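You operate a simulated robot arm through the tools that you are given. There is no shell and no other tool. Be economical: measure what you need, move in short steps, check, and stop when the job is done.

You are at the controls of a simulated two-armed robot. One attempt, no reset.

## Task
Hold the red grip, slacken the brass screw and let the spring back gently to 0.
Fine: don't let it fly; then tighten the screw and slide the green slider back to 0.

The check looks at the end state, three seconds after you hand in, the way a careful person would. Anything else that was tipped, shoved, dropped, spilled or broken makes it a failure.

## Robot
Two 6-joint arms with two-finger parallel grippers on one trunk, on a base that drives. Base frame: it is fixed to the floor where the robot stands at the start and does not move with it; the origin is under the middle of the robot, x ahead of it, y to its left, z up. Readings come in m, degrees, newtons and seconds.
The left shoulder is at the start at [0.06, 0.187, 1.147], the right one opposite. With the tool pointing down near the work surface each hand reaches from about 0.22 to 0.62 m from the robot's upright axis, wherever it stands, measured 20 degrees to its own side. Places, roughly: brass screw [0.4, 0, 0.9]; green slider [0.5, -0.3, 0.8]; red grip [0.5, -0.2, 0.9]; spring board [0.5, -0.1, 0.8]. Payload 1.57 kg a hand.
The tool frame of a hand sits at the grasp point between the pads (the TCP): z along the fingers, y along the line on which they close. The tips reach 0.03 m beyond it. Largest opening 0.11 m; finger width 0.024, thickness 0.012; the body of the gripper, 0.048 by 0.112 m, starts 0.078 m behind the TCP.
Orientation is that of the tool frame in the base frame, as a unit quaternion [x, y, z, w]. With the fingers straight down and closing along the base's y, the tool's x points along the base's -x, its y along +y and its z along -z.

## Interface
- The arms move only by the tool play_rows. It takes "left_deltas", "right_deltas" or both (then of equal length, played together; a hand with none holds still); each is a list of rows, each a list of 3 entries, a list of its own where there are three numbers: the turn, a rotation vector about the tool's x, y, z in units of 4 degrees (1.0 is 4 degrees), then the shift along the tool's x, y, z in units of 20 mm (1.0 is 20 mm), then the gripper command, from -1 (shut) to 1 (fully open), values between in proportion. In form: [[[rx, ry, rz], [dx, dy, dz], fingers], ...]. A call has 1 to 20 rows; each row shifts and turns the commanded pose from where the row before left it, along the tool's axes as they then stand. A call with a number of a shift or a turn outside -1 to 1 is refused whole. Each row takes 0.2 s and may step no farther than 0.05 m and 8.6 degrees from the row before; otherwise, or with a gripper value out of range, the whole call is refused. A pose out of reach is approached as far as the arm can. The call stops where the force on the tool passes 80 N (or 10 N more than at its start, if that is more) or the arm is blocked; 0.2 s more then pass. The fingers move at their own pace (about 0.153 m/s each) and stop on an object; they squeeze with about 23 N. The grip force told is the motor's: it shows also when the fingers shut on nothing. Time passes only in rows, and 0.2 s behind the last, so rows that do not move let the fingers close. The reply holds the time, the measured pose of the TCP, the force on the tool along the base axes, the opening and the grip force, in the units named above and with some noise, with the torque about the TCP (base axes, N m) and any sound that the robot's microphone picked up.
- Cameras (640 x 400 px; columns grow to the right, rows downward): "scene" is now at [0.0135, -0.0201, 1.685]; the picture's right is [-0.29, -0.96, 0.00], its down [-0.75, 0.23, -0.62] and it looks along [0.60, -0.18, -0.78] (base axes); focal length 296 px, centre (320, 200). "left" rides on the left gripper at [0.07, -0.016, -0.141] in its tool frame; the picture's right is [0.23, 0.97, 0.00], its down [-0.86, 0.20, -0.48] and it looks along [-0.47, 0.11, 0.88] (tool axes); focal length 222 px, centre (320, 200). "right" rides on the right gripper at [0.07, 0.016, -0.141] in its tool frame; the picture's right is [-0.23, 0.97, 0.00], its down [-0.86, -0.20, -0.48] and it looks along [-0.47, -0.11, 0.88] (tool axes); focal length 222 px, centre (320, 200). There is no depth. A picture from a camera that has moved, and an enlarged one, comes with that camera's place and axes in the base frame and with its lens.
- capture(camera): a new picture of that camera. It takes no simulated time.
- lift_body(by): slides the trunk up (or, below 0, down) by that many m; the arms and the scene camera ride with it, the base frame stays. It gives what a move gives, with no picture.
- base_move(legs): drives the robot by 1 to 6 legs, each [ahead, left, turn to the left] in m, m and degrees, along the robot's own axes; the way and the turn of a leg run together, so that a leg with both is an arc; at most 1.5 m and 180 degrees a leg. The arms and the cameras ride along, it lands a little off, and it stops where it bumps. It gives what a move gives.
- turn_head(pan, tilt): turns the head with the scene camera to pan (to the left, within 86 degrees either way) and tilt (down, from -29 to 69), counted from straight ahead of the robot. It gives what a move gives.
- enlarge(camera, box): a new picture of the part [left, top, right, bottom] of that camera's present view, enlarged. It takes no simulated time.
- sign_off(): hands the job in; it is judged then, once.

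Work in short steps. Places have to be worked out from the pictures, the camera data and where the tool is seen: move nearer, look again, correct. Check each grasp and each placing, and mend what went wrong. You have 120 turns and 100 pictures in all, those below and enlarged ones among them. Open the grippers and draw the arms clear of the work before you hand the job in, unless the task says otherwise; then end with one line.

The tools are called after "Call:" by a JSON object that holds its "api" and its "payload". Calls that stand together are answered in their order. play_rows: Moves the arms, as the interface text tells. Its arguments: {"type":"object","properties":{"left_deltas":{"type":"array","items":{"type":"array"}},"right_deltas":{"type":"array","items":{"type":"array"}}},"required":[]} The other tools are called the same way: lift_body (by) slides the trunk up or down; base_move (legs) drives the base; turn_head (pan, tilt) turns the head that bears the scene camera; capture (camera) takes a picture; enlarge (camera, box) takes an enlarged picture of a part of a camera's view; sign_off () hands the job in.

At the start:

```text
time_s: 0.0
left_position: [0.4074, 0.0159, 1.2357]
left_orientation: [0.0, 1.0, 0.0, 0.0]
left_wrist_force: [-0.4, 0.1, -1.1]
left_moment: [-0.01, -0.01, 0.0]
left_gripper_width: 0.1102
left_grasp_force: 0.1
right_position: [0.3893, -0.2601, 1.2378]
right_orientation: [0.0, 1.0, 0.0, 0.0]
right_wrist_force: [-0.4, -0.8, -1.5]
right_moment: [0.01, -0.02, 0.0]
right_gripper_width: 0.1102
right_grasp_force: 0.0
trunk travel left (down, up): [-0.775, 0.215]
robot x, y, heading: [-0.0005, 0.0005, -0.2]
head pan, tilt: [-16.8, 51.6]
```

scene: 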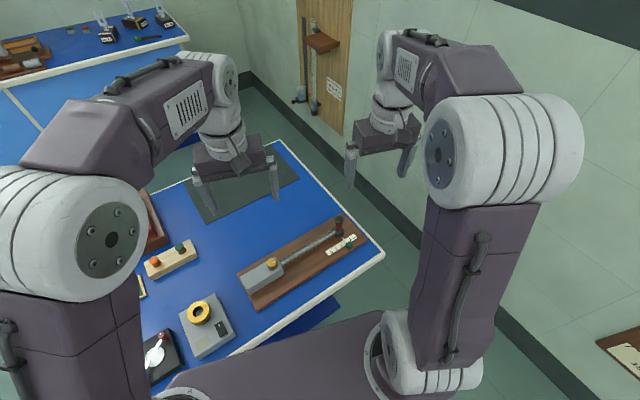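
right: 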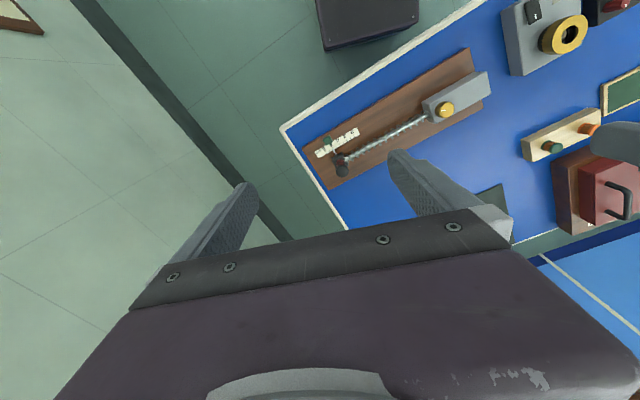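
left: 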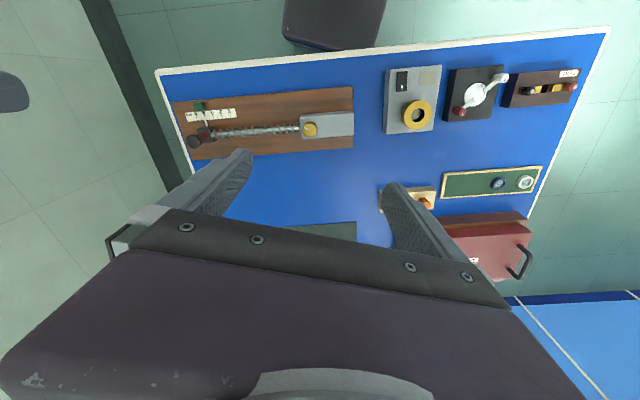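

The spring board sits right-ahead on the blue table. I take enlarged views to see the screw, grip, scale and slider.

Call:
{"api": "enlarge", "payload": {"camera": "scene", "box": [230, 200, 390, 320]}}

Call:
{"api": "enlarge", "payload": {"camera": "left", "box": [160, 70, 370, 200]}}

Call:
{"api": "enlarge", "payload": {"camera": "right", "box": [290, 40, 500, 200]}}

```text
3.33 times, centred on (310, 260) of scene
camera zoom: at [0.0135, -0.0201, 1.685], right [-0.29, -0.96, 0.0], down [-0.75, 0.23, -0.62], along [0.6, -0.18, -0.78], focal length 986 px, centre (353, 0)
```

zoom: 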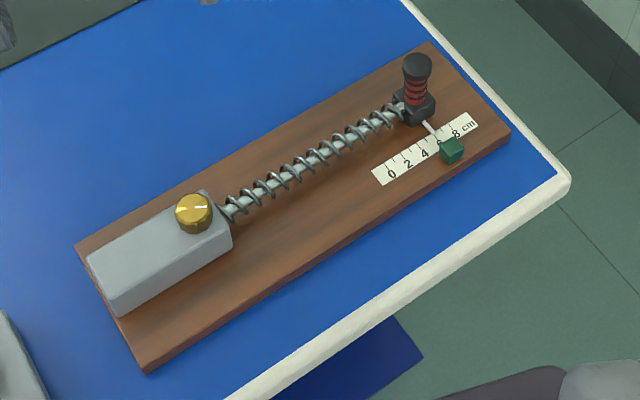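

```text
3.05 times, centred on (265, 135) of left
camera zoom: at [0.3354, -0.0013, 1.3776], right [-0.23, 0.97, 0.0], down [0.86, 0.2, 0.48], along [0.47, 0.11, -0.88], focal length 677 px, centre (488, 398)
```

zoom: 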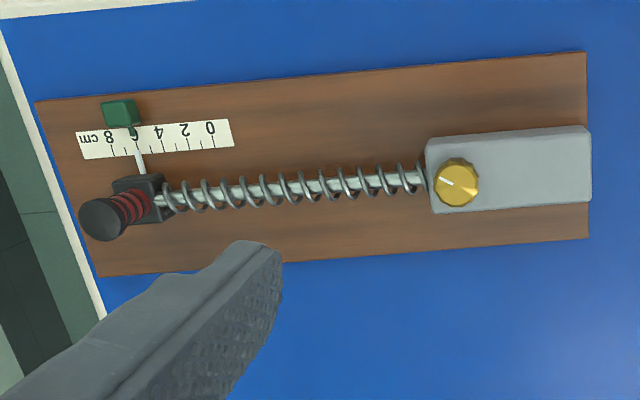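

```text
2.50 times, centred on (395, 120) of right
camera zoom: at [0.3179, -0.2438, 1.3815], right [0.23, 0.97, 0.0], down [0.86, -0.2, 0.48], along [0.47, -0.11, -0.88], focal length 555 px, centre (132, 400)
```

zoom: 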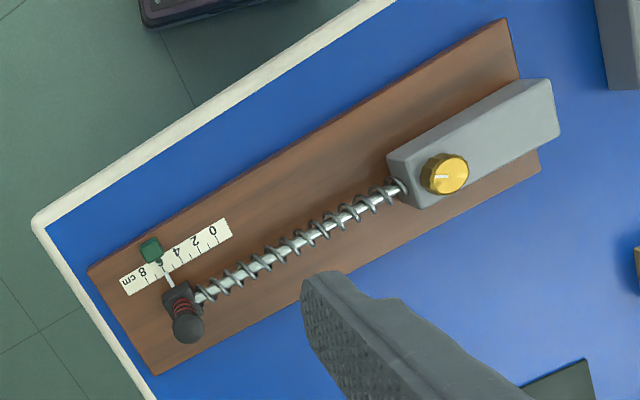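

From the three views I judge the screw top at about [0.431, -0.003, 0.898] and the grip top at about [0.502, -0.225, 0.93]. The board axis runs along (0.305, -0.952), and the spring is stretched to about 6.5 cm. I bring the right hand above the grip, yawed 18° so the jaws close along the board axis.

Call:
{"api": "play_rows", "payload": {"right_deltas": [[[0, 0, 0], [-0.505, 0.164, 0.99], 1], [[0, 0, 0], [-0.505, 0.164, 0.99], 1], [[0, 0, 0], [-0.505, 0.164, 0.99], 1], [[0, 0, 0], [-0.505, 0.164, 0.99], 1], [[0, 0, 0], [-0.505, 0.164, 0.99], 1], [[0, 0, 0], [-0.505, 0.164, 0.99], 1], [[0, 0, 0], [-0.505, 0.164, 0.99], 1], [[0, 0, 0], [-0.505, 0.164, 0.99], 1], [[0, 0, 0], [-0.505, 0.164, 0.9], 1], [[0, 0, 0], [-0.505, 0.164, 0.5], 1], [[0, 0, 0], [-0.505, 0.164, 0], 1], [[0, 0, -0.89], [0, 0, 0], 1], [[0, 0, -0.89], [0, 0, 0], 1], [[0, 0, -0.89], [0, 0, 0], 1], [[0, 0, -0.89], [0, 0, 0], 1], [[0, 0, -0.89], [0, 0, 0], 1]]}}

Call:
{"api": "capture", "payload": {"camera": "right"}}

Call:
{"api": "capture", "payload": {"camera": "scene"}}

Call:
{"api": "enlarge", "payload": {"camera": "left", "box": [160, 70, 370, 200]}}

```text
time_s: 3.4
left_position: [0.4054, 0.0159, 1.2363]
left_orientation: [0.0, 1.0, 0.001, 0.0]
left_wrist_force: [-0.1, -0.1, -0.9]
left_moment: [0.0, -0.01, 0.03]
left_gripper_width: 0.1102
left_grasp_force: 0.0
right_position: [0.5006, -0.2236, 1.0525]
right_orientation: [-0.155, 0.988, 0.0, 0.0]
right_wrist_force: [-0.4, 0.1, -0.3]
right_moment: [0.01, 0.01, 0.03]
right_gripper_width: 0.1099
right_grasp_force: 0.1
trunk travel left (down, up): [-0.775, 0.215]
robot x, y, heading: [0.0032, 0.0012, 0.0]
head pan, tilt: [-16.8, 51.6]
```

```text
93 pictures are left
camera right: at [0.4272, -0.23, 1.1953], right [-0.08, 1.0, 0.0], down [0.88, 0.07, 0.48], along [0.48, 0.04, -0.88], focal length 222 px, centre (320, 200)
```

right: 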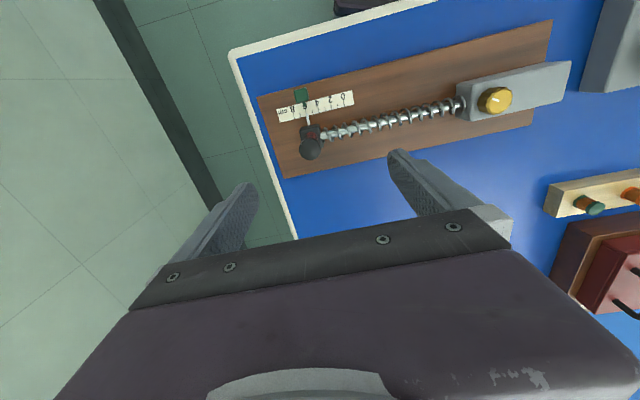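

```text
92 pictures are left
camera scene: at [0.0135, -0.0201, 1.685], right [-0.29, -0.96, 0.0], down [-0.75, 0.23, -0.62], along [0.6, -0.18, -0.78], focal length 296 px, centre (320, 200)
```

scene: 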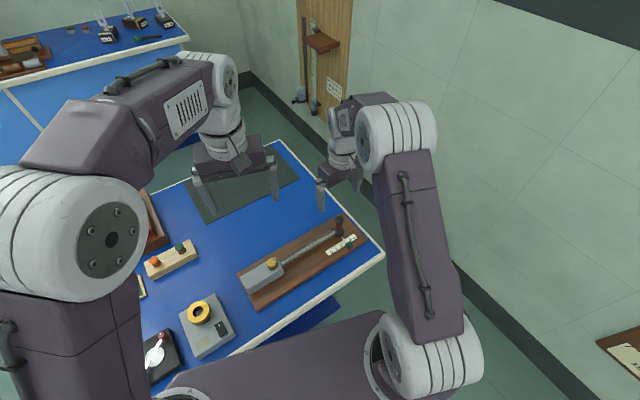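

```text
3.05 times, centred on (265, 135) of left
camera zoom: at [0.3354, -0.0013, 1.3777], right [-0.23, 0.97, 0.0], down [0.86, 0.2, 0.48], along [0.47, 0.11, -0.88], focal length 677 px, centre (488, 398)
```

zoom: 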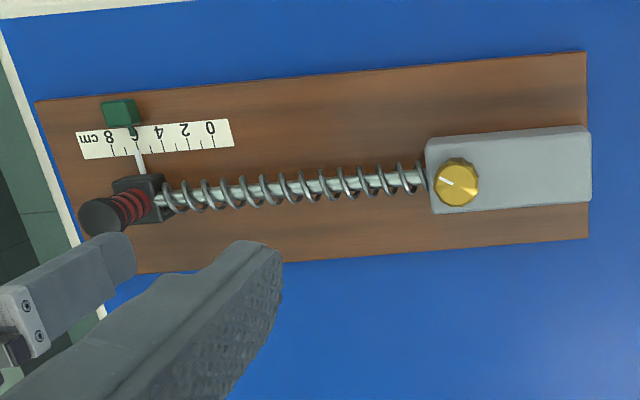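

The hand is near the right spot above the grip. I enlarge the right view for a better fix on grip centre and axis.

Call:
{"api": "enlarge", "payload": {"camera": "right", "box": [260, 60, 420, 180]}}

Call:
{"api": "enlarge", "payload": {"camera": "scene", "box": [300, 180, 380, 260]}}

```text
3.33 times, centred on (340, 120) of right
camera zoom: at [0.4272, -0.23, 1.1953], right [-0.08, 1.0, 0.0], down [0.88, 0.07, 0.48], along [0.48, 0.04, -0.88], focal length 740 px, centre (253, 467)
```

zoom: 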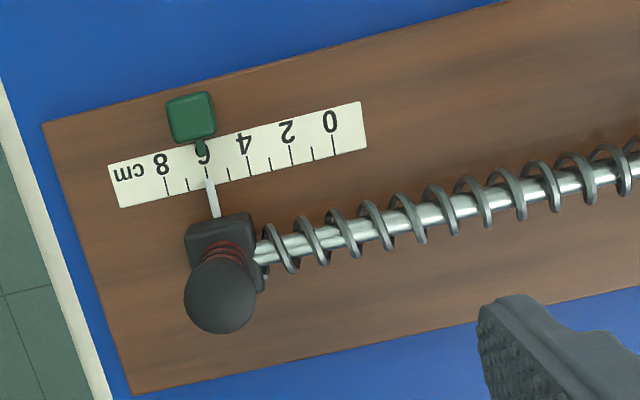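

```text
5.00 times, centred on (340, 220) of scene
camera zoom: at [0.0135, -0.0201, 1.685], right [-0.29, -0.96, 0.0], down [-0.75, 0.23, -0.62], along [0.6, -0.18, -0.78], focal length 1478 px, centre (220, 100)
```

zoom: 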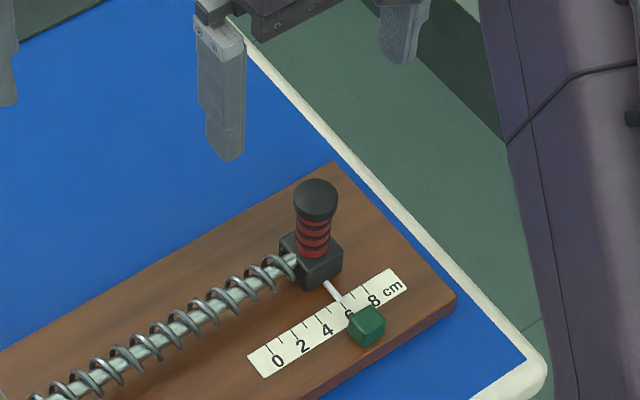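

The pointer reads about 6 cm, and the ball centre is near [0.503, -0.232, 0.925]. The block top is near z 0.876 and the axis yaw is about 17.5°. I shift 9 mm along the axis and descend to z≈0.912 with the jaws open.

Call:
{"api": "play_rows", "payload": {"right_deltas": [[[0, 0, 0], [0, -0.435, 0.5], 1], [[0, 0, 0], [0, 0, 1], 1], [[0, 0, 0], [0, 0, 1], 1], [[0, 0, 0], [0, 0, 1], 1], [[0, 0, 0], [0, 0, 1], 1], [[0, 0, 0], [0, 0, 1], 1], [[0, 0, 0], [0, 0, 1], 1], [[0, 0, 0], [0, 0, 0.5], 1]]}}

Call:
{"api": "enlarge", "payload": {"camera": "right", "box": [220, 80, 440, 220]}}

Call:
{"api": "enlarge", "payload": {"camera": "scene", "box": [290, 180, 390, 260]}}

Call:
{"api": "enlarge", "payload": {"camera": "left", "box": [160, 70, 370, 200]}}

```text
time_s: 5.2
left_position: [0.4051, 0.017, 1.2358]
left_orientation: [0.0, 1.0, 0.0, 0.0]
left_wrist_force: [0.4, -1.0, 0.7]
left_moment: [0.02, -0.01, 0.01]
left_gripper_width: 0.11
left_grasp_force: 0.0
right_position: [0.5032, -0.2308, 0.9107]
right_orientation: [-0.156, 0.988, 0.0, 0.0]
right_wrist_force: [-0.1, -0.2, 0.0]
right_moment: [0.01, 0.02, 0.02]
right_gripper_width: 0.1101
right_grasp_force: 0.1
trunk travel left (down, up): [-0.775, 0.215]
robot x, y, heading: [0.005, 0.0033, -0.0]
head pan, tilt: [-16.8, 51.6]
```

```text
2.86 times, centred on (330, 150) of right
camera zoom: at [0.4303, -0.2371, 1.0546], right [-0.08, 1.0, 0.0], down [0.88, 0.07, 0.48], along [0.48, 0.04, -0.88], focal length 635 px, centre (291, 343)
```

zoom: 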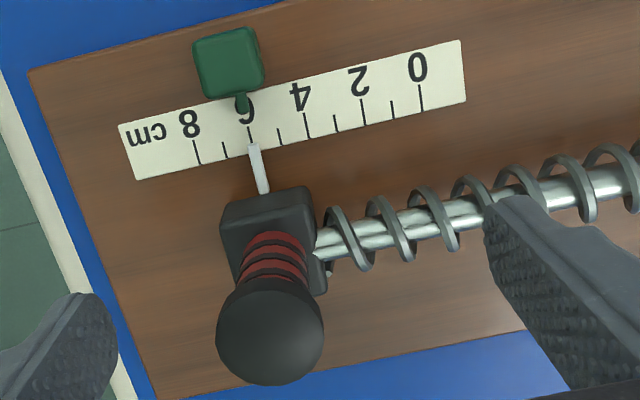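

```text
5.00 times, centred on (340, 220) of scene
camera zoom: at [0.0137, -0.0202, 1.685], right [-0.29, -0.96, 0.0], down [-0.75, 0.23, -0.62], along [0.6, -0.18, -0.78], focal length 1478 px, centre (220, 100)
```

zoom: 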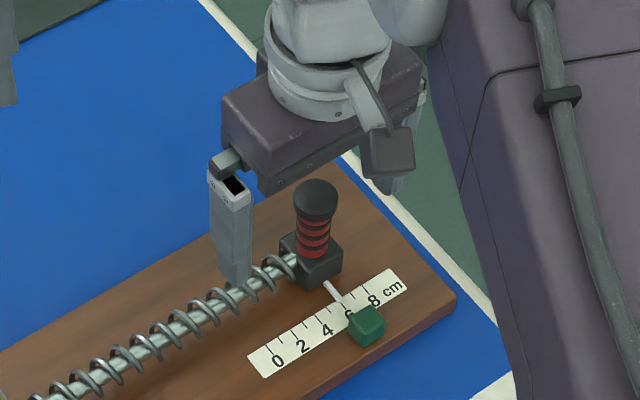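

```text
3.05 times, centred on (265, 135) of left
camera zoom: at [0.3355, -0.0013, 1.3776], right [-0.23, 0.97, 0.0], down [0.86, 0.2, 0.48], along [0.47, 0.11, -0.88], focal length 677 px, centre (488, 398)
```

zoom: 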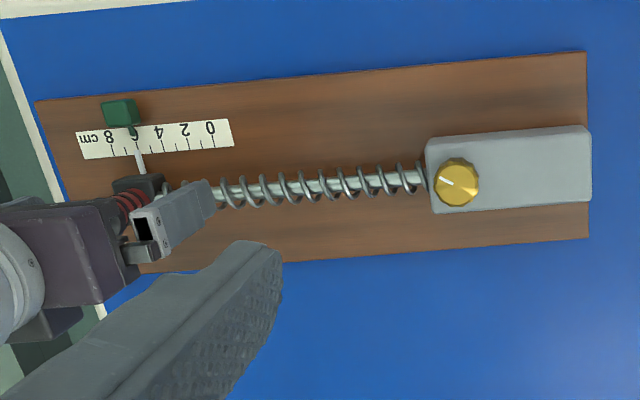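

The jaws straddle the grip, but the grip is about 6 mm nearer the robot and 3.5 mm outward relative to the tool centre. I correct and check again.

Call:
{"api": "play_rows", "payload": {"right_deltas": [[[0, 0, 0], [0.3, -0.18, 0], 1], [[0, 0, 0], [0, 0, 0], 1]]}}

Call:
{"api": "enlarge", "payload": {"camera": "right", "box": [220, 80, 440, 220]}}

```text
time_s: 5.8
left_position: [0.4054, 0.0152, 1.2361]
left_orientation: [0.0, 1.0, 0.001, 0.0]
left_wrist_force: [-0.3, 0.4, -0.1]
left_moment: [0.04, 0.01, -0.01]
left_gripper_width: 0.1099
left_grasp_force: 0.1
right_position: [0.5006, -0.238, 0.9118]
right_orientation: [-0.154, 0.988, 0.0, 0.0]
right_wrist_force: [0.1, -0.2, -0.1]
right_moment: [-0.01, -0.02, 0.0]
right_gripper_width: 0.1099
right_grasp_force: 0.1
trunk travel left (down, up): [-0.775, 0.215]
robot x, y, heading: [0.0001, 0.003, -0.1]
head pan, tilt: [-16.8, 51.6]
```

```text
2.86 times, centred on (330, 150) of right
camera zoom: at [0.4264, -0.2427, 1.0552], right [-0.08, 1.0, 0.0], down [0.88, 0.07, 0.48], along [0.48, 0.04, -0.88], focal length 635 px, centre (291, 343)
```

zoom: 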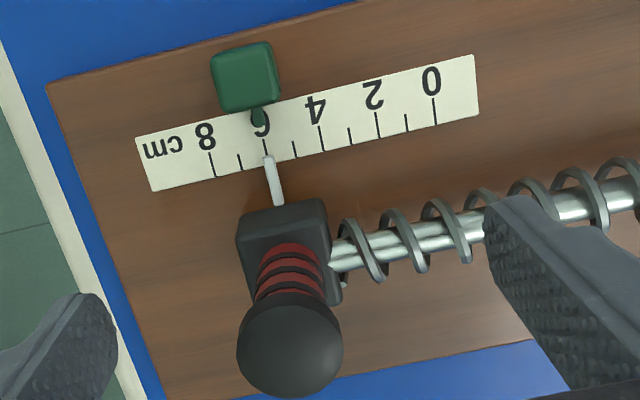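

Now centred (ball at the expected pixel). I close the right jaws on the grip.

Call:
{"api": "play_rows", "payload": {"right_deltas": [[[0, 0, 0], [0, 0, 0], 0], [[0, 0, 0], [0, 0, 0], -0.35], [[0, 0, 0], [0, 0, 0], -0.6], [[0, 0, 0], [0, 0, 0], -1], [[0, 0, 0], [0, 0, 0], -1]]}}

Call:
{"api": "enlarge", "payload": {"camera": "right", "box": [220, 80, 440, 220]}}

Call:
{"api": "enlarge", "payload": {"camera": "scene", "box": [290, 180, 390, 260]}}

```text
time_s: 7.0
left_position: [0.4066, 0.0132, 1.2371]
left_orientation: [0.0, 1.0, 0.001, 0.0]
left_wrist_force: [0.5, -0.8, 0.3]
left_moment: [0.01, -0.01, 0.01]
left_gripper_width: 0.1097
left_grasp_force: 0.2
right_position: [0.5012, -0.2389, 0.9119]
right_orientation: [-0.155, 0.988, 0.001, 0.001]
right_wrist_force: [3.9, -14.7, 5.1]
right_moment: [-0.38, -0.31, -0.28]
right_gripper_width: 0.0277
right_grasp_force: 38.5
trunk travel left (down, up): [-0.775, 0.215]
robot x, y, heading: [0.0005, -0.0006, -0.1]
head pan, tilt: [-16.8, 51.6]
```

```text
2.86 times, centred on (330, 150) of right
camera zoom: at [0.4268, -0.2456, 1.0549], right [-0.08, 1.0, 0.0], down [0.87, 0.07, 0.48], along [0.48, 0.04, -0.88], focal length 635 px, centre (291, 343)
```

zoom: 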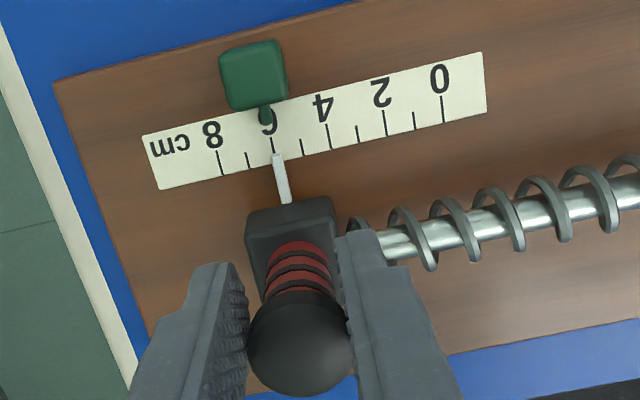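

```text
5.00 times, centred on (340, 220) of scene
camera zoom: at [0.0139, -0.0238, 1.685], right [-0.29, -0.96, 0.0], down [-0.75, 0.23, -0.62], along [0.59, -0.18, -0.78], focal length 1478 px, centre (220, 100)
```

zoom: 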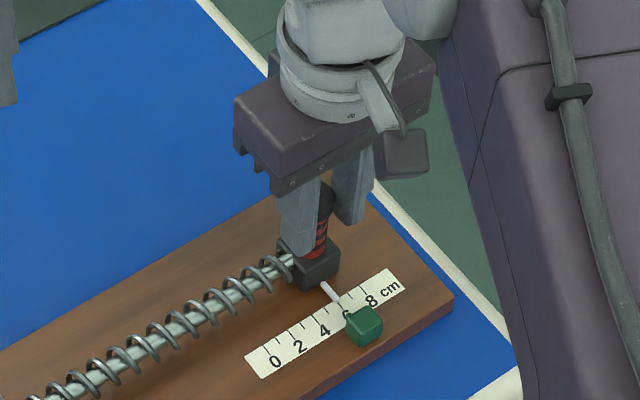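

The grip is held (width 27.7 mm), but the tool is being pushed outward, so it pushes the carriage toward the housing. I ease the hand outward by 3 mm to balance this.

Call:
{"api": "play_rows", "payload": {"right_deltas": [[[0, 0, 0], [0, -0.15, 0], -1], [[0, 0, 0], [0, 0, 0], -1], [[0, 0, 0], [0, 0, 0], -1]]}}

```text
time_s: 7.8
left_position: [0.4063, 0.0147, 1.2362]
left_orientation: [0.001, 1.0, 0.0, 0.0]
left_wrist_force: [0.1, 0.2, 0.6]
left_moment: [-0.01, 0.0, 0.01]
left_gripper_width: 0.1101
left_grasp_force: 0.1
right_position: [0.5007, -0.2388, 0.912]
right_orientation: [-0.155, 0.988, -0.001, 0.001]
right_wrist_force: [4.3, -4.9, 5.2]
right_moment: [0.45, -1.06, -0.14]
right_gripper_width: 0.0276
right_grasp_force: 37.8
trunk travel left (down, up): [-0.775, 0.215]
robot x, y, heading: [0.0004, -0.0026, 0.1]
head pan, tilt: [-16.8, 51.6]
```

About 3.3 N per mm; another 2 mm nulls it.

Call:
{"api": "play_rows", "payload": {"right_deltas": [[[0, 0, 0], [-0.05, -0.12, 0], -1], [[0, 0, 0], [0, 0, 0], -1], [[0, 0, 0], [0, 0, 0], -1]]}}

Call:
{"api": "enlarge", "payload": {"camera": "left", "box": [250, 70, 370, 170]}}

Call:
{"api": "capture", "payload": {"camera": "scene"}}

```text
time_s: 8.6
left_position: [0.4065, 0.0182, 1.2364]
left_orientation: [0.0, 1.0, -0.002, 0.001]
left_wrist_force: [-0.3, -0.2, -0.4]
left_moment: [-0.02, 0.02, 0.03]
left_gripper_width: 0.11
left_grasp_force: 0.0
right_position: [0.5002, -0.2393, 0.9115]
right_orientation: [-0.155, 0.988, 0.0, -0.001]
right_wrist_force: [1.3, 9.8, 3.0]
right_moment: [0.58, -0.69, 0.14]
right_gripper_width: 0.0277
right_grasp_force: 37.9
trunk travel left (down, up): [-0.775, 0.215]
robot x, y, heading: [-0.0024, -0.0022, 0.0]
head pan, tilt: [-16.8, 51.6]
```

```text
4.00 times, centred on (310, 120) of left
camera zoom: at [0.335, 0.001, 1.3777], right [-0.23, 0.97, 0.0], down [0.85, 0.2, 0.48], along [0.47, 0.11, -0.88], focal length 888 px, centre (360, 520)
```

zoom: 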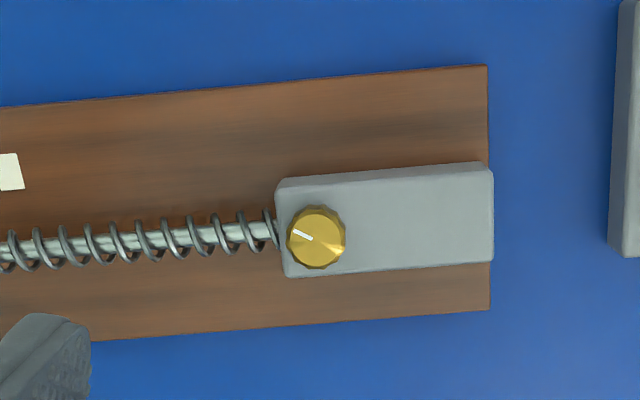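

```text
81 pictures are left
camera scene: at [0.0131, -0.0175, 1.685], right [-0.29, -0.96, 0.0], down [-0.75, 0.22, -0.62], along [0.6, -0.18, -0.78], focal length 296 px, centre (320, 200)
```

scene: 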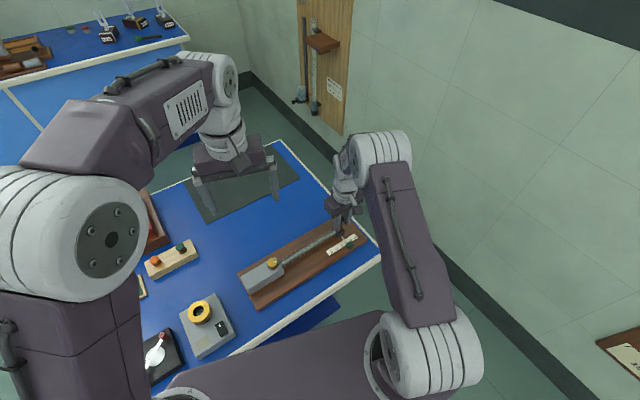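

Now the hand pulls outward about 10 N, a useful preload against the spring. The knob is at about [0.432, 0.001], 31 mm across, top near z 0.90. I bring the left hand above it, yawed -45° to leave room for anticlockwise turning.

Call:
{"api": "play_rows", "payload": {"left_deltas": [[[0, 0, 0], [-0.64, -0.4, 0.5], 1], [[0, 0, 0], [-0.64, -0.4, 1], 1], [[0, 0, 1], [0, 0, 1], 1], [[0, 0, 1], [0, 0, 1], 1], [[0, 0, 1], [0, 0, 1], 1], [[0, 0, 1], [0, 0, 1], 1], [[0, 0, 1], [0, 0, 1], 1], [[0, 0, 1], [0, 0, 1], 1], [[0, 0, 1], [0, 0, 1], 1], [[0, 0, 1], [0, 0, 1], 1], [[0, 0, 1], [0, 0, 1], 1], [[0, 0, 1], [0, 0, 1], 1], [[0, 0, 1], [0, 0, 0.8], 1]]}}

Call:
{"api": "capture", "payload": {"camera": "left"}}

Call:
{"api": "capture", "payload": {"camera": "scene"}}

```text
time_s: 11.4
left_position: [0.4311, 0.0, 0.9894]
left_orientation: [0.375, 0.927, -0.001, 0.0]
left_wrist_force: [-0.2, -0.3, -0.3]
left_moment: [-0.04, -0.01, -0.01]
left_gripper_width: 0.1102
left_grasp_force: 0.2
right_position: [0.4999, -0.2401, 0.911]
right_orientation: [-0.155, 0.988, -0.001, 0.0]
right_wrist_force: [-6.1, 14.7, -8.0]
right_moment: [0.04, 0.4, 0.23]
right_gripper_width: 0.0277
right_grasp_force: 38.7
trunk travel left (down, up): [-0.775, 0.215]
robot x, y, heading: [0.0017, 0.0018, 0.0]
head pan, tilt: [-16.8, 51.6]
```

```text
80 pictures are left
camera left: at [0.3698, 0.0366, 1.1309], right [0.51, 0.86, 0.0], down [0.75, -0.45, 0.48], along [0.41, -0.25, -0.88], focal length 222 px, centre (320, 200)
```

left: 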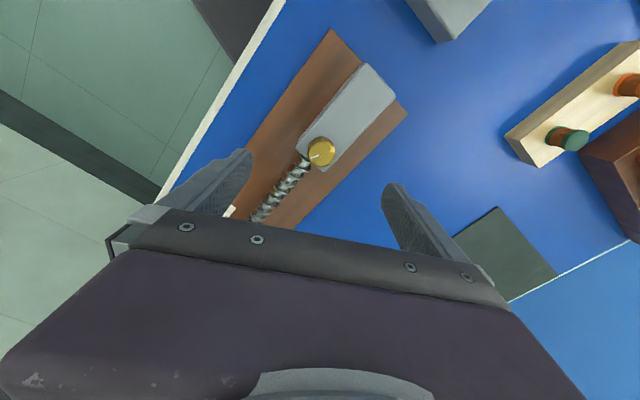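

```text
79 pictures are left
camera scene: at [0.0134, -0.017, 1.685], right [-0.29, -0.96, 0.0], down [-0.75, 0.22, -0.62], along [0.6, -0.18, -0.78], focal length 296 px, centre (320, 200)
```

scene: 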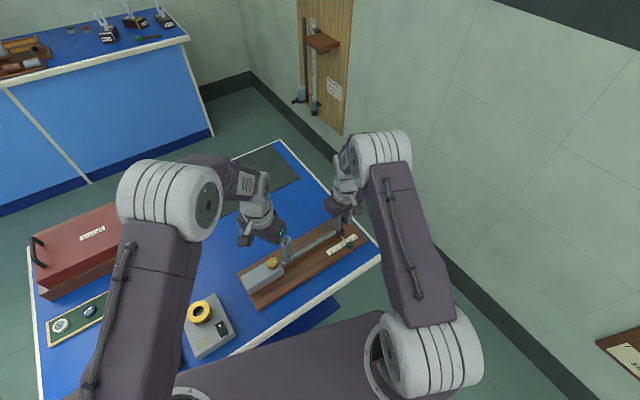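

Knob computes to about [0.429, 0.002]. I descend to z≈0.937, tips just above the knob, and look again.

Call:
{"api": "play_rows", "payload": {"left_deltas": [[[0, 0, 0], [0, 0, 1], 1], [[0, 0, 0], [0, 0, 1], 1], [[0, 0, 0], [0, 0, 0.6], 1]]}}

Call:
{"api": "enlarge", "payload": {"camera": "left", "box": [220, 80, 440, 220]}}

Call:
{"api": "enlarge", "payload": {"camera": "scene", "box": [220, 200, 340, 290]}}

```text
time_s: 12.2
left_position: [0.4317, 0.0006, 0.9386]
left_orientation: [0.376, 0.927, -0.001, 0.001]
left_wrist_force: [0.5, -0.3, -0.3]
left_moment: [0.0, 0.02, -0.04]
left_gripper_width: 0.1098
left_grasp_force: 0.1
right_position: [0.5004, -0.2402, 0.9121]
right_orientation: [-0.155, 0.988, -0.001, -0.001]
right_wrist_force: [-7.3, 14.1, -10.1]
right_moment: [0.05, 0.39, 0.19]
right_gripper_width: 0.0275
right_grasp_force: 37.8
trunk travel left (down, up): [-0.775, 0.215]
robot x, y, heading: [0.0003, -0.0002, -0.1]
head pan, tilt: [-16.8, 51.6]
```

```text
2.86 times, centred on (330, 150) of left
camera zoom: at [0.3701, 0.0374, 1.0799], right [0.51, 0.86, 0.0], down [0.75, -0.45, 0.48], along [0.41, -0.25, -0.88], focal length 635 px, centre (291, 343)
```

zoom: 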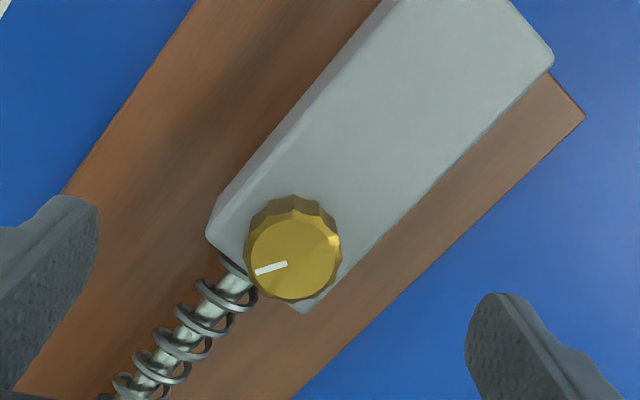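

```text
4.44 times, centred on (280, 245) of scene
camera zoom: at [0.0134, -0.0172, 1.685], right [-0.29, -0.96, 0.0], down [-0.75, 0.22, -0.62], along [0.6, -0.18, -0.78], focal length 1314 px, centre (498, 0)
```

zoom: 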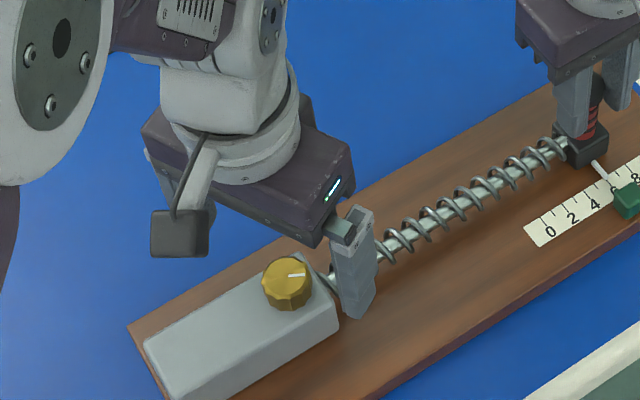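

The knob is nearly centred under the tool. I shift 2 mm, lower 21 mm so the tips sit about 5 mm above the housing, then close gently.

Call:
{"api": "play_rows", "payload": {"left_deltas": [[[0, 0, 0], [0.1, -0.03, 0.5], 1], [[0, 0, 0], [0, 0, 0.53], 1], [[0, 0, 0], [0, 0, 0], 0.3], [[0, 0, 0], [0, 0, 0], -0.2], [[0, 0, 0], [0, 0, 0], -0.5], [[0, 0, 0], [0, 0, 0], -1], [[0, 0, 0], [0, 0, 0], -1]]}}

Call:
{"api": "enlarge", "payload": {"camera": "left", "box": [220, 80, 440, 220]}}

Call:
{"api": "enlarge", "payload": {"camera": "scene", "box": [220, 200, 340, 290]}}

```text
time_s: 13.8
left_position: [0.43, 0.0032, 0.919]
left_orientation: [0.375, 0.927, -0.002, 0.001]
left_wrist_force: [0.4, -1.1, 0.1]
left_moment: [0.01, 0.01, 0.0]
left_gripper_width: 0.0002
left_grasp_force: 21.5
right_position: [0.5018, -0.2401, 0.9104]
right_orientation: [-0.155, 0.988, -0.001, 0.0]
right_wrist_force: [-8.9, 12.8, -11.7]
right_moment: [-0.03, 0.41, 0.14]
right_gripper_width: 0.0277
right_grasp_force: 38.0
trunk travel left (down, up): [-0.775, 0.215]
robot x, y, heading: [-0.0007, -0.0033, 0.2]
head pan, tilt: [-16.8, 51.6]
```

```text
2.86 times, centred on (330, 150) of left
camera zoom: at [0.3672, 0.0387, 1.0591], right [0.51, 0.86, 0.0], down [0.75, -0.45, 0.48], along [0.41, -0.25, -0.88], focal length 635 px, centre (291, 343)
```

zoom: 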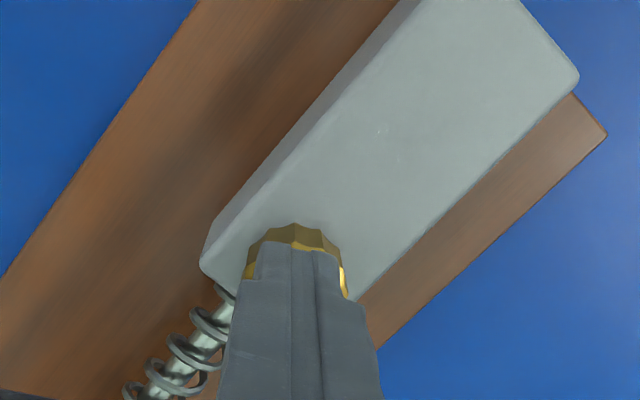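

```text
4.44 times, centred on (280, 245) of scene
camera zoom: at [0.0133, -0.0176, 1.685], right [-0.29, -0.96, 0.0], down [-0.75, 0.23, -0.62], along [0.6, -0.18, -0.78], focal length 1314 px, centre (498, 0)
```

zoom: 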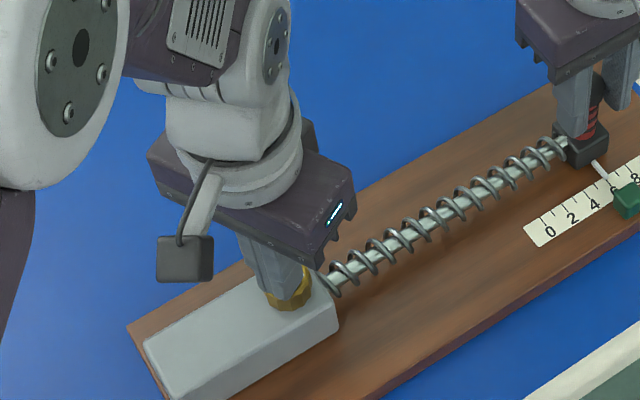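

The fingers closed just above the knob: its top is lower than I judged, about z 0.886, and it lies some 6 mm further along -x of the tool. I open, shift, descend 13 mm, and close again.

Call:
{"api": "play_rows", "payload": {"left_deltas": [[[0, 0, 0], [0, 0, -0.3], 0], [[0, 0, 0], [-0.3, 0, 0], 0.3], [[0, 0, 0], [0, 0, 0.4], 0.3], [[0, 0, 0], [0, 0, 0.55], 0.3], [[0, 0, 0], [0, 0, 0], 0.3]]}}

Call:
{"api": "enlarge", "payload": {"camera": "left", "box": [220, 80, 440, 220]}}

Call:
{"api": "enlarge", "payload": {"camera": "scene", "box": [240, 220, 320, 280]}}

```text
time_s: 15.0
left_position: [0.4335, -0.0013, 0.9042]
left_orientation: [0.374, 0.927, 0.0, 0.001]
left_wrist_force: [-0.7, -0.2, -0.8]
left_moment: [0.01, -0.04, -0.01]
left_gripper_width: 0.0713
left_grasp_force: 0.0
right_position: [0.5007, -0.2413, 0.911]
right_orientation: [-0.156, 0.988, 0.0, 0.0]
right_wrist_force: [-8.2, 11.9, -11.6]
right_moment: [0.04, 0.45, 0.16]
right_gripper_width: 0.0276
right_grasp_force: 38.5
trunk travel left (down, up): [-0.775, 0.215]
robot x, y, heading: [-0.0019, 0.0032, 0.0]
head pan, tilt: [-16.8, 51.6]
```

```text
2.86 times, centred on (330, 150) of left
camera zoom: at [0.3714, 0.0345, 1.0457], right [0.51, 0.86, 0.0], down [0.75, -0.45, 0.48], along [0.41, -0.25, -0.88], focal length 635 px, centre (291, 343)
```

zoom: 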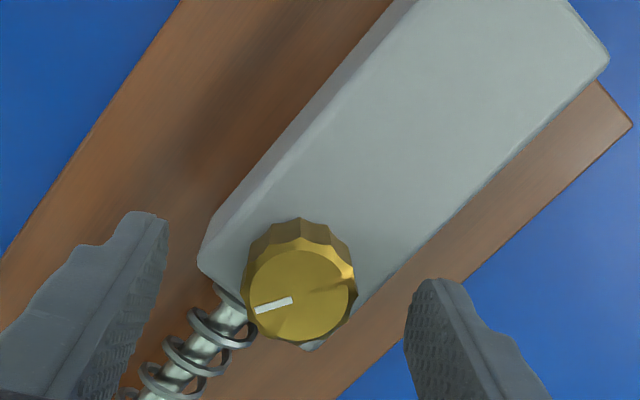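

```text
6.67 times, centred on (280, 250) of scene
camera zoom: at [0.0133, -0.0179, 1.685], right [-0.29, -0.96, 0.0], down [-0.75, 0.23, -0.62], along [0.6, -0.18, -0.78], focal length 1971 px, centre (587, -133)
```

zoom: 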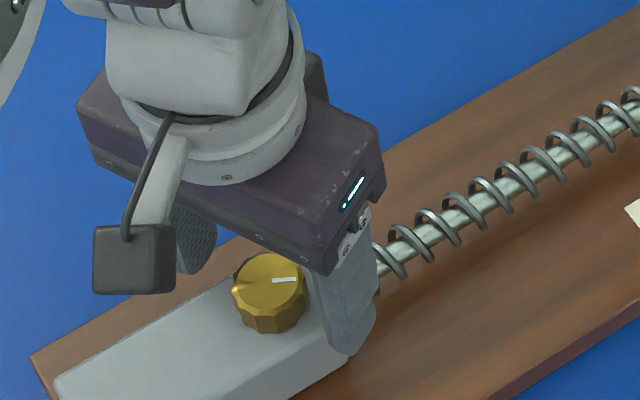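

The knob is now well centred with tips beside it. I close on it.

Call:
{"api": "play_rows", "payload": {"left_deltas": [[[0, 0, 0], [0, 0, 0.1], -0.2], [[0, 0, 0], [0, 0, 0], -0.5], [[0, 0, 0], [0, 0, 0], -1], [[0, 0, 0], [0, 0, 0], -1]]}}

Call:
{"api": "enlarge", "payload": {"camera": "left", "box": [220, 80, 440, 220]}}

```text
time_s: 16.0
left_position: [0.4362, -0.0006, 0.9028]
left_orientation: [0.374, 0.927, 0.0, 0.001]
left_wrist_force: [15.3, 22.8, 1.6]
left_moment: [0.48, -0.61, -0.02]
left_gripper_width: 0.0311
left_grasp_force: 40.5
right_position: [0.501, -0.2402, 0.9108]
right_orientation: [-0.154, 0.988, -0.002, -0.002]
right_wrist_force: [-16.9, -4.8, -8.3]
right_moment: [0.27, -0.57, 0.04]
right_gripper_width: 0.028
right_grasp_force: 38.3
trunk travel left (down, up): [-0.775, 0.215]
robot x, y, heading: [0.0, -0.0013, 0.1]
head pan, tilt: [-16.8, 51.6]
```

```text
2.86 times, centred on (330, 150) of left
camera zoom: at [0.3731, 0.0358, 1.0437], right [0.51, 0.86, 0.0], down [0.75, -0.45, 0.48], along [0.41, -0.25, -0.88], focal length 635 px, centre (291, 343)
```

zoom: 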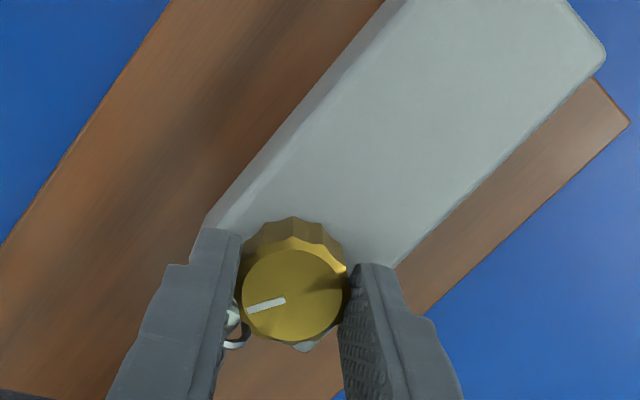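

The knob is gripped (31 mm), but the left hand carries about 27 N sideways and that unbalances the base. I relieve it by moving +y of the tool 4 mm.

Call:
{"api": "play_rows", "payload": {"left_deltas": [[[0, 0, 0], [0, 0.1, 0], -1], [[0, 0, 0], [0, 0.1, 0], -1], [[0, 0, 0], [0, 0, 0], -1]]}}

```text
time_s: 16.8
left_position: [0.4357, -0.0007, 0.9031]
left_orientation: [0.375, 0.927, 0.0, -0.001]
left_wrist_force: [-9.5, -8.6, 7.2]
left_moment: [-0.82, 0.03, -0.01]
left_gripper_width: 0.0315
left_grasp_force: 39.9
right_position: [0.5009, -0.2399, 0.9115]
right_orientation: [-0.154, 0.988, -0.001, 0.001]
right_wrist_force: [-2.6, 14.9, -15.4]
right_moment: [-0.37, 1.05, 0.11]
right_gripper_width: 0.0277
right_grasp_force: 38.3
trunk travel left (down, up): [-0.775, 0.215]
robot x, y, heading: [0.0009, -0.0004, -0.0]
head pan, tilt: [-16.8, 51.6]
```

Overshot slightly (about 10 N/mm); back 1.2 mm on the left and 1 mm down on the right.

Call:
{"api": "play_rows", "payload": {"left_deltas": [[[0, 0, 0], [0, -0.06, 0], -1], [[0, 0, 0], [0, 0, 0], -1]], "right_deltas": [[[0, 0, 0], [0, 0, 0.06], -1], [[0, 0, 0], [0, 0, 0], -1]]}}

```text
time_s: 17.4
left_position: [0.4356, -0.0002, 0.9027]
left_orientation: [0.374, 0.927, -0.001, 0.001]
left_wrist_force: [-0.4, -16.0, -10.9]
left_moment: [0.38, 0.65, 0.01]
left_gripper_width: 0.0313
left_grasp_force: 39.9
right_position: [0.5007, -0.2402, 0.9121]
right_orientation: [-0.155, 0.988, -0.001, 0.001]
right_wrist_force: [-5.7, 20.7, 12.0]
right_moment: [0.15, 0.91, 0.29]
right_gripper_width: 0.028
right_grasp_force: 38.0
trunk travel left (down, up): [-0.775, 0.215]
robot x, y, heading: [-0.0043, 0.0003, 0.1]
head pan, tilt: [-16.8, 51.6]
```

Loads are modest and the right hand pulls outward as wanted. I start turning the screw anticlockwise, 8° first, watching forces.

Call:
{"api": "play_rows", "payload": {"left_deltas": [[[0, 0, -0.5], [0, 0, 0], -1], [[0, 0, -0.5], [0, 0, 0], -1], [[0, 0, -0.5], [0, 0, 0], -1], [[0, 0, -0.5], [0, 0, 0], -1]]}}

Call:
{"api": "enlarge", "payload": {"camera": "left", "box": [220, 80, 440, 220]}}

```text
time_s: 18.4
left_position: [0.4351, -0.0007, 0.9039]
left_orientation: [0.308, 0.951, -0.001, 0.002]
left_wrist_force: [7.2, -16.3, -28.5]
left_moment: [-0.5, -0.52, -0.02]
left_gripper_width: 0.0314
left_grasp_force: 40.4
right_position: [0.5021, -0.2399, 0.9118]
right_orientation: [-0.155, 0.988, -0.002, 0.001]
right_wrist_force: [-8.2, 18.0, 31.1]
right_moment: [0.49, -0.5, 0.24]
right_gripper_width: 0.0277
right_grasp_force: 38.0
trunk travel left (down, up): [-0.775, 0.215]
robot x, y, heading: [-0.0031, 0.0017, -0.2]
head pan, tilt: [-16.8, 51.6]
```

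```text
2.86 times, centred on (330, 150) of left
camera zoom: at [0.3682, 0.0272, 1.044], right [0.39, 0.92, 0.0], down [0.81, -0.34, 0.48], along [0.44, -0.19, -0.88], focal length 635 px, centre (291, 343)
```

zoom: 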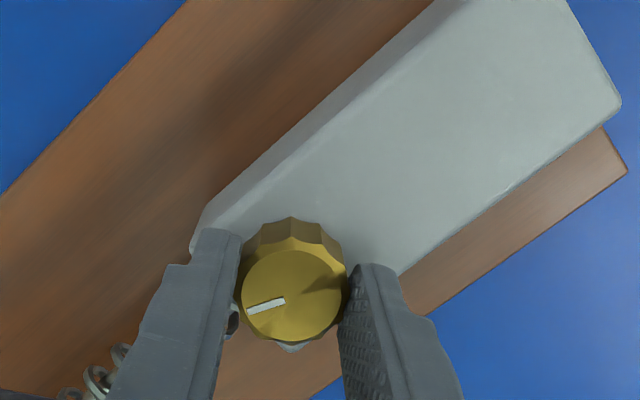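

The knob turned with the fingers. Vertical loads have built up (left pulled down, right pushed up), so I relieve 1 mm each and continue turning 16°.

Call:
{"api": "play_rows", "payload": {"left_deltas": [[[0, 0, 0], [0, 0, 0.04], -1], [[0, 0, -0.5], [0, 0, 0], -1], [[0, 0, -0.5], [0, 0, 0], -1], [[0, 0, -0.5], [0, 0, 0], -1], [[0, 0, -0.5], [0, 0, 0], -1], [[0, 0, 0], [0, 0, 0], -1]], "right_deltas": [[[0, 0, 0], [0, 0, -0.04], -1], [[0, 0, 0], [0, 0, 0], -1], [[0, 0, 0], [0, 0, 0], -1], [[0, 0, 0], [0, 0, 0], -1], [[0, 0, 0], [0, 0, 0], -1], [[0, 0, 0], [0, 0, 0], -1]]}}

```text
time_s: 19.8
left_position: [0.4358, -0.0007, 0.9025]
left_orientation: [0.241, 0.971, 0.0, 0.0]
left_wrist_force: [-12.3, -10.9, 33.7]
left_moment: [-0.2, 0.26, 0.01]
left_gripper_width: 0.0312
left_grasp_force: 40.3
right_position: [0.5011, -0.2408, 0.9118]
right_orientation: [-0.155, 0.988, 0.0, 0.002]
right_wrist_force: [18.1, 21.0, -15.4]
right_moment: [0.25, -0.56, 0.17]
right_gripper_width: 0.0276
right_grasp_force: 38.3
trunk travel left (down, up): [-0.775, 0.215]
robot x, y, heading: [0.0013, 0.0, 0.2]
head pan, tilt: [-16.8, 51.6]
```

Swings are mostly base wobble; the screw turns easily. I continue another 32° anticlockwise and watch the right-hand force for the spring load appearing.

Call:
{"api": "play_rows", "payload": {"left_deltas": [[[0, 0, -0.8], [0, 0, -0.03], -1], [[0, 0, -0.8], [0, 0, 0], -1], [[0, 0, -0.8], [0, 0, 0], -1], [[0, 0, -0.8], [0, 0, 0], -1], [[0, 0, -0.8], [0, 0, 0], -1], [[0, 0, -0.8], [0, 0, 0], -1], [[0, 0, -0.8], [0, 0, 0], -1], [[0, 0, -0.8], [0, 0, 0], -1], [[0, 0, -0.8], [0, 0, 0], -1], [[0, 0, -0.8], [0, 0, 0], -1], [[0, 0, 0], [0, 0, 0], -1]]}}

Call:
{"api": "enlarge", "payload": {"camera": "left", "box": [220, 80, 440, 220]}}

Call:
{"api": "enlarge", "payload": {"camera": "right", "box": [220, 80, 440, 220]}}

```text
time_s: 22.2
left_position: [0.4346, -0.001, 0.902]
left_orientation: [-0.035, 0.999, 0.0, 0.001]
left_wrist_force: [-9.6, -3.8, 10.8]
left_moment: [-0.03, 0.55, 0.02]
left_gripper_width: 0.031
left_grasp_force: 40.3
right_position: [0.5012, -0.2425, 0.9117]
right_orientation: [-0.155, 0.988, -0.001, 0.0]
right_wrist_force: [14.6, 9.8, 1.9]
right_moment: [0.3, -0.6, 0.17]
right_gripper_width: 0.0278
right_grasp_force: 37.9
trunk travel left (down, up): [-0.775, 0.215]
robot x, y, heading: [-0.0009, 0.0007, -0.3]
head pan, tilt: [-16.8, 51.6]
```

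```text
2.86 times, centred on (330, 150) of left
camera zoom: at [0.3665, -0.0221, 1.0438], right [-0.3, 0.96, 0.0], down [0.84, 0.26, 0.48], along [0.46, 0.14, -0.88], focal length 635 px, centre (291, 343)
```

zoom: 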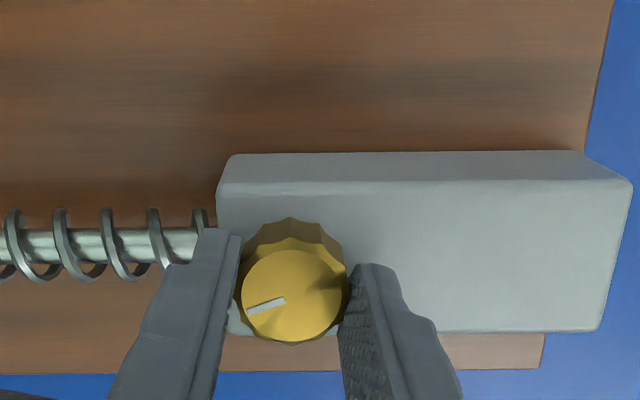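

```text
2.86 times, centred on (330, 150) of right
camera zoom: at [0.4275, -0.2473, 1.0551], right [-0.08, 1.0, 0.0], down [0.87, 0.07, 0.48], along [0.48, 0.04, -0.88], focal length 635 px, centre (291, 343)
```

zoom: 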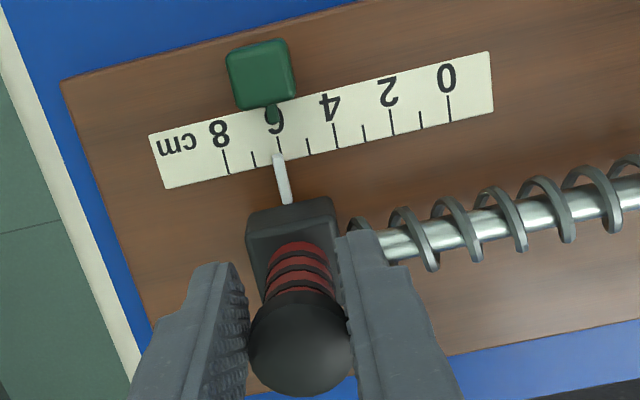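

The carriage crept about 2 mm outward with the hand, so the clamp is easing. I turn another 40° to slacken it properly.

Call:
{"api": "play_rows", "payload": {"left_deltas": [[[0, 0, -1], [0, 0, 0], -1], [[0, 0, -1], [0, 0, 0], -1], [[0, 0, -1], [0, 0, 0], -1], [[0, 0, -1], [0, 0, 0], -1], [[0, 0, -1], [0, 0, 0], -1], [[0, 0, -1], [0, 0, 0], -1], [[0, 0, -1], [0, 0, 0], -1], [[0, 0, -1], [0, 0, 0], -1], [[0, 0, -1], [0, 0, 0], -1], [[0, 0, -1], [0, 0, 0], -1], [[0, 0, 0], [0, 0, 0], -1]]}}

Call:
{"api": "enlarge", "payload": {"camera": "scene", "box": [220, 170, 400, 290]}}

```text
time_s: 24.6
left_position: [0.4366, 0.0005, 0.9023]
left_orientation: [-0.376, 0.927, -0.001, -0.001]
left_wrist_force: [-4.4, -2.7, -19.5]
left_moment: [-0.19, 0.53, 0.01]
left_gripper_width: 0.0314
left_grasp_force: 39.8
right_position: [0.5002, -0.2407, 0.9119]
right_orientation: [-0.155, 0.988, -0.001, 0.0]
right_wrist_force: [5.1, 8.0, 19.1]
right_moment: [0.15, 0.01, -0.01]
right_gripper_width: 0.0276
right_grasp_force: 38.1
trunk travel left (down, up): [-0.775, 0.215]
robot x, y, heading: [-0.0025, -0.0004, 0.3]
head pan, tilt: [-16.8, 51.6]
```

```text
3.33 times, centred on (310, 230) of scene
camera zoom: at [0.0137, -0.0175, 1.685], right [-0.29, -0.96, 0.0], down [-0.75, 0.22, -0.62], along [0.6, -0.18, -0.78], focal length 986 px, centre (353, 100)
```

zoom: 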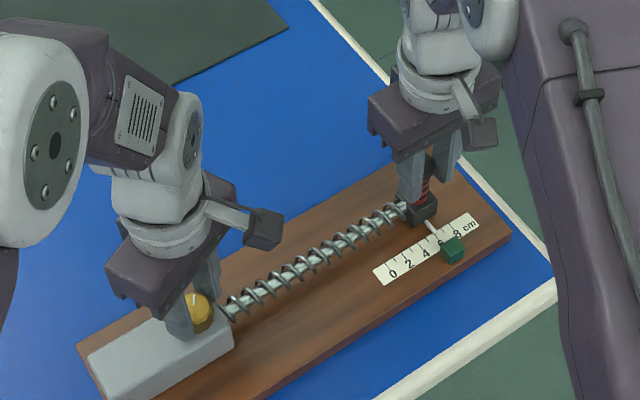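

Turned about 90° in all. I test the carriage by letting the right hand inward 6 mm slowly.

Call:
{"api": "play_rows", "payload": {"right_deltas": [[[0, 0, 0], [0, 0.1, 0], -1], [[0, 0, 0], [0, 0.1, 0], -1], [[0, 0, 0], [0, 0.1, 0], -1], [[0, 0, 0], [0, 0, 0], -1]]}}

Call:
{"api": "enlarge", "payload": {"camera": "right", "box": [220, 80, 440, 220]}}

```text
time_s: 25.6
left_position: [0.4355, -0.0012, 0.903]
left_orientation: [-0.374, 0.927, -0.001, 0.0]
left_wrist_force: [5.4, 0.9, -33.0]
left_moment: [0.03, 0.08, -0.02]
left_gripper_width: 0.0313
left_grasp_force: 40.5
right_position: [0.4979, -0.2349, 0.9109]
right_orientation: [-0.154, 0.988, 0.0, -0.002]
right_wrist_force: [-10.0, 1.4, 25.7]
right_moment: [0.18, -0.45, 0.14]
right_gripper_width: 0.0276
right_grasp_force: 38.5
trunk travel left (down, up): [-0.775, 0.215]
robot x, y, heading: [-0.0011, 0.0006, -0.3]
head pan, tilt: [-16.8, 51.6]
```

```text
2.86 times, centred on (330, 150) of right
camera zoom: at [0.4258, -0.2405, 1.0553], right [-0.08, 1.0, 0.0], down [0.88, 0.07, 0.48], along [0.47, 0.04, -0.88], focal length 635 px, centre (291, 343)
```

zoom: 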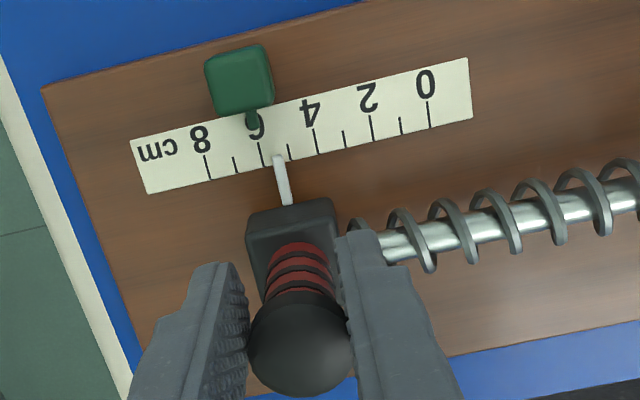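

The carriage moves freely with the hand (now about 5.4) while the slider stayed at 6, and the spring load is about 5 N. I let it back slowly, 42 mm at 15 mm/s.

Call:
{"api": "play_rows", "payload": {"right_deltas": [[[0, 0, 0], [0, 0.15, -0.03], -1], [[0, 0, 0], [0, 0.15, 0], -1], [[0, 0, 0], [0, 0.15, 0], -1], [[0, 0, 0], [0, 0.15, 0], -1], [[0, 0, 0], [0, 0.15, 0], -1], [[0, 0, 0], [0, 0.15, 0], -1], [[0, 0, 0], [0, 0.15, 0], -1], [[0, 0, 0], [0, 0.15, 0], -1], [[0, 0, 0], [0, 0.15, 0], -1], [[0, 0, 0], [0, 0.15, 0], -1], [[0, 0, 0], [0, 0.15, 0], -1], [[0, 0, 0], [0, 0.15, 0], -1], [[0, 0, 0], [0, 0.15, 0], -1], [[0, 0, 0], [0, 0.15, 0], -1], [[0, 0, 0], [0, 0, 0], -1]]}}

Call:
{"api": "enlarge", "payload": {"camera": "right", "box": [220, 80, 440, 220]}}

```text
time_s: 28.8
left_position: [0.4355, -0.0007, 0.9032]
left_orientation: [-0.375, 0.927, 0.0, 0.0]
left_wrist_force: [-3.8, 14.0, 1.0]
left_moment: [0.28, 0.47, 0.0]
left_gripper_width: 0.031
left_grasp_force: 39.9
right_position: [0.486, -0.1953, 0.9127]
right_orientation: [-0.154, 0.988, -0.001, -0.001]
right_wrist_force: [-8.5, 0.5, -16.2]
right_moment: [0.0, 0.32, -0.09]
right_gripper_width: 0.0279
right_grasp_force: 38.0
trunk travel left (down, up): [-0.775, 0.215]
robot x, y, heading: [0.0007, 0.0001, 0.1]
head pan, tilt: [-16.8, 51.6]
```

```text
2.86 times, centred on (330, 150) of right
camera zoom: at [0.413, -0.2011, 1.0553], right [-0.08, 1.0, 0.0], down [0.88, 0.07, 0.48], along [0.48, 0.04, -0.88], focal length 635 px, centre (291, 343)
```

zoom: 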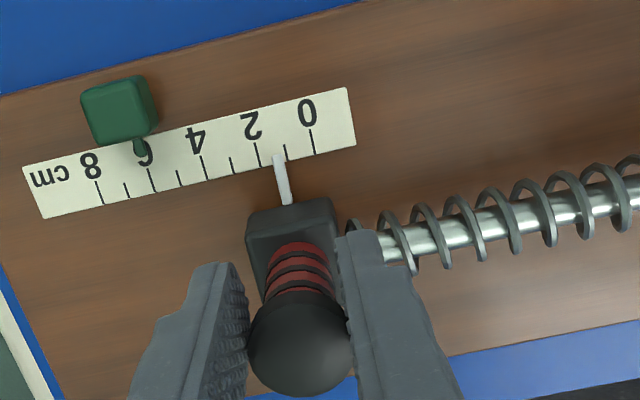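

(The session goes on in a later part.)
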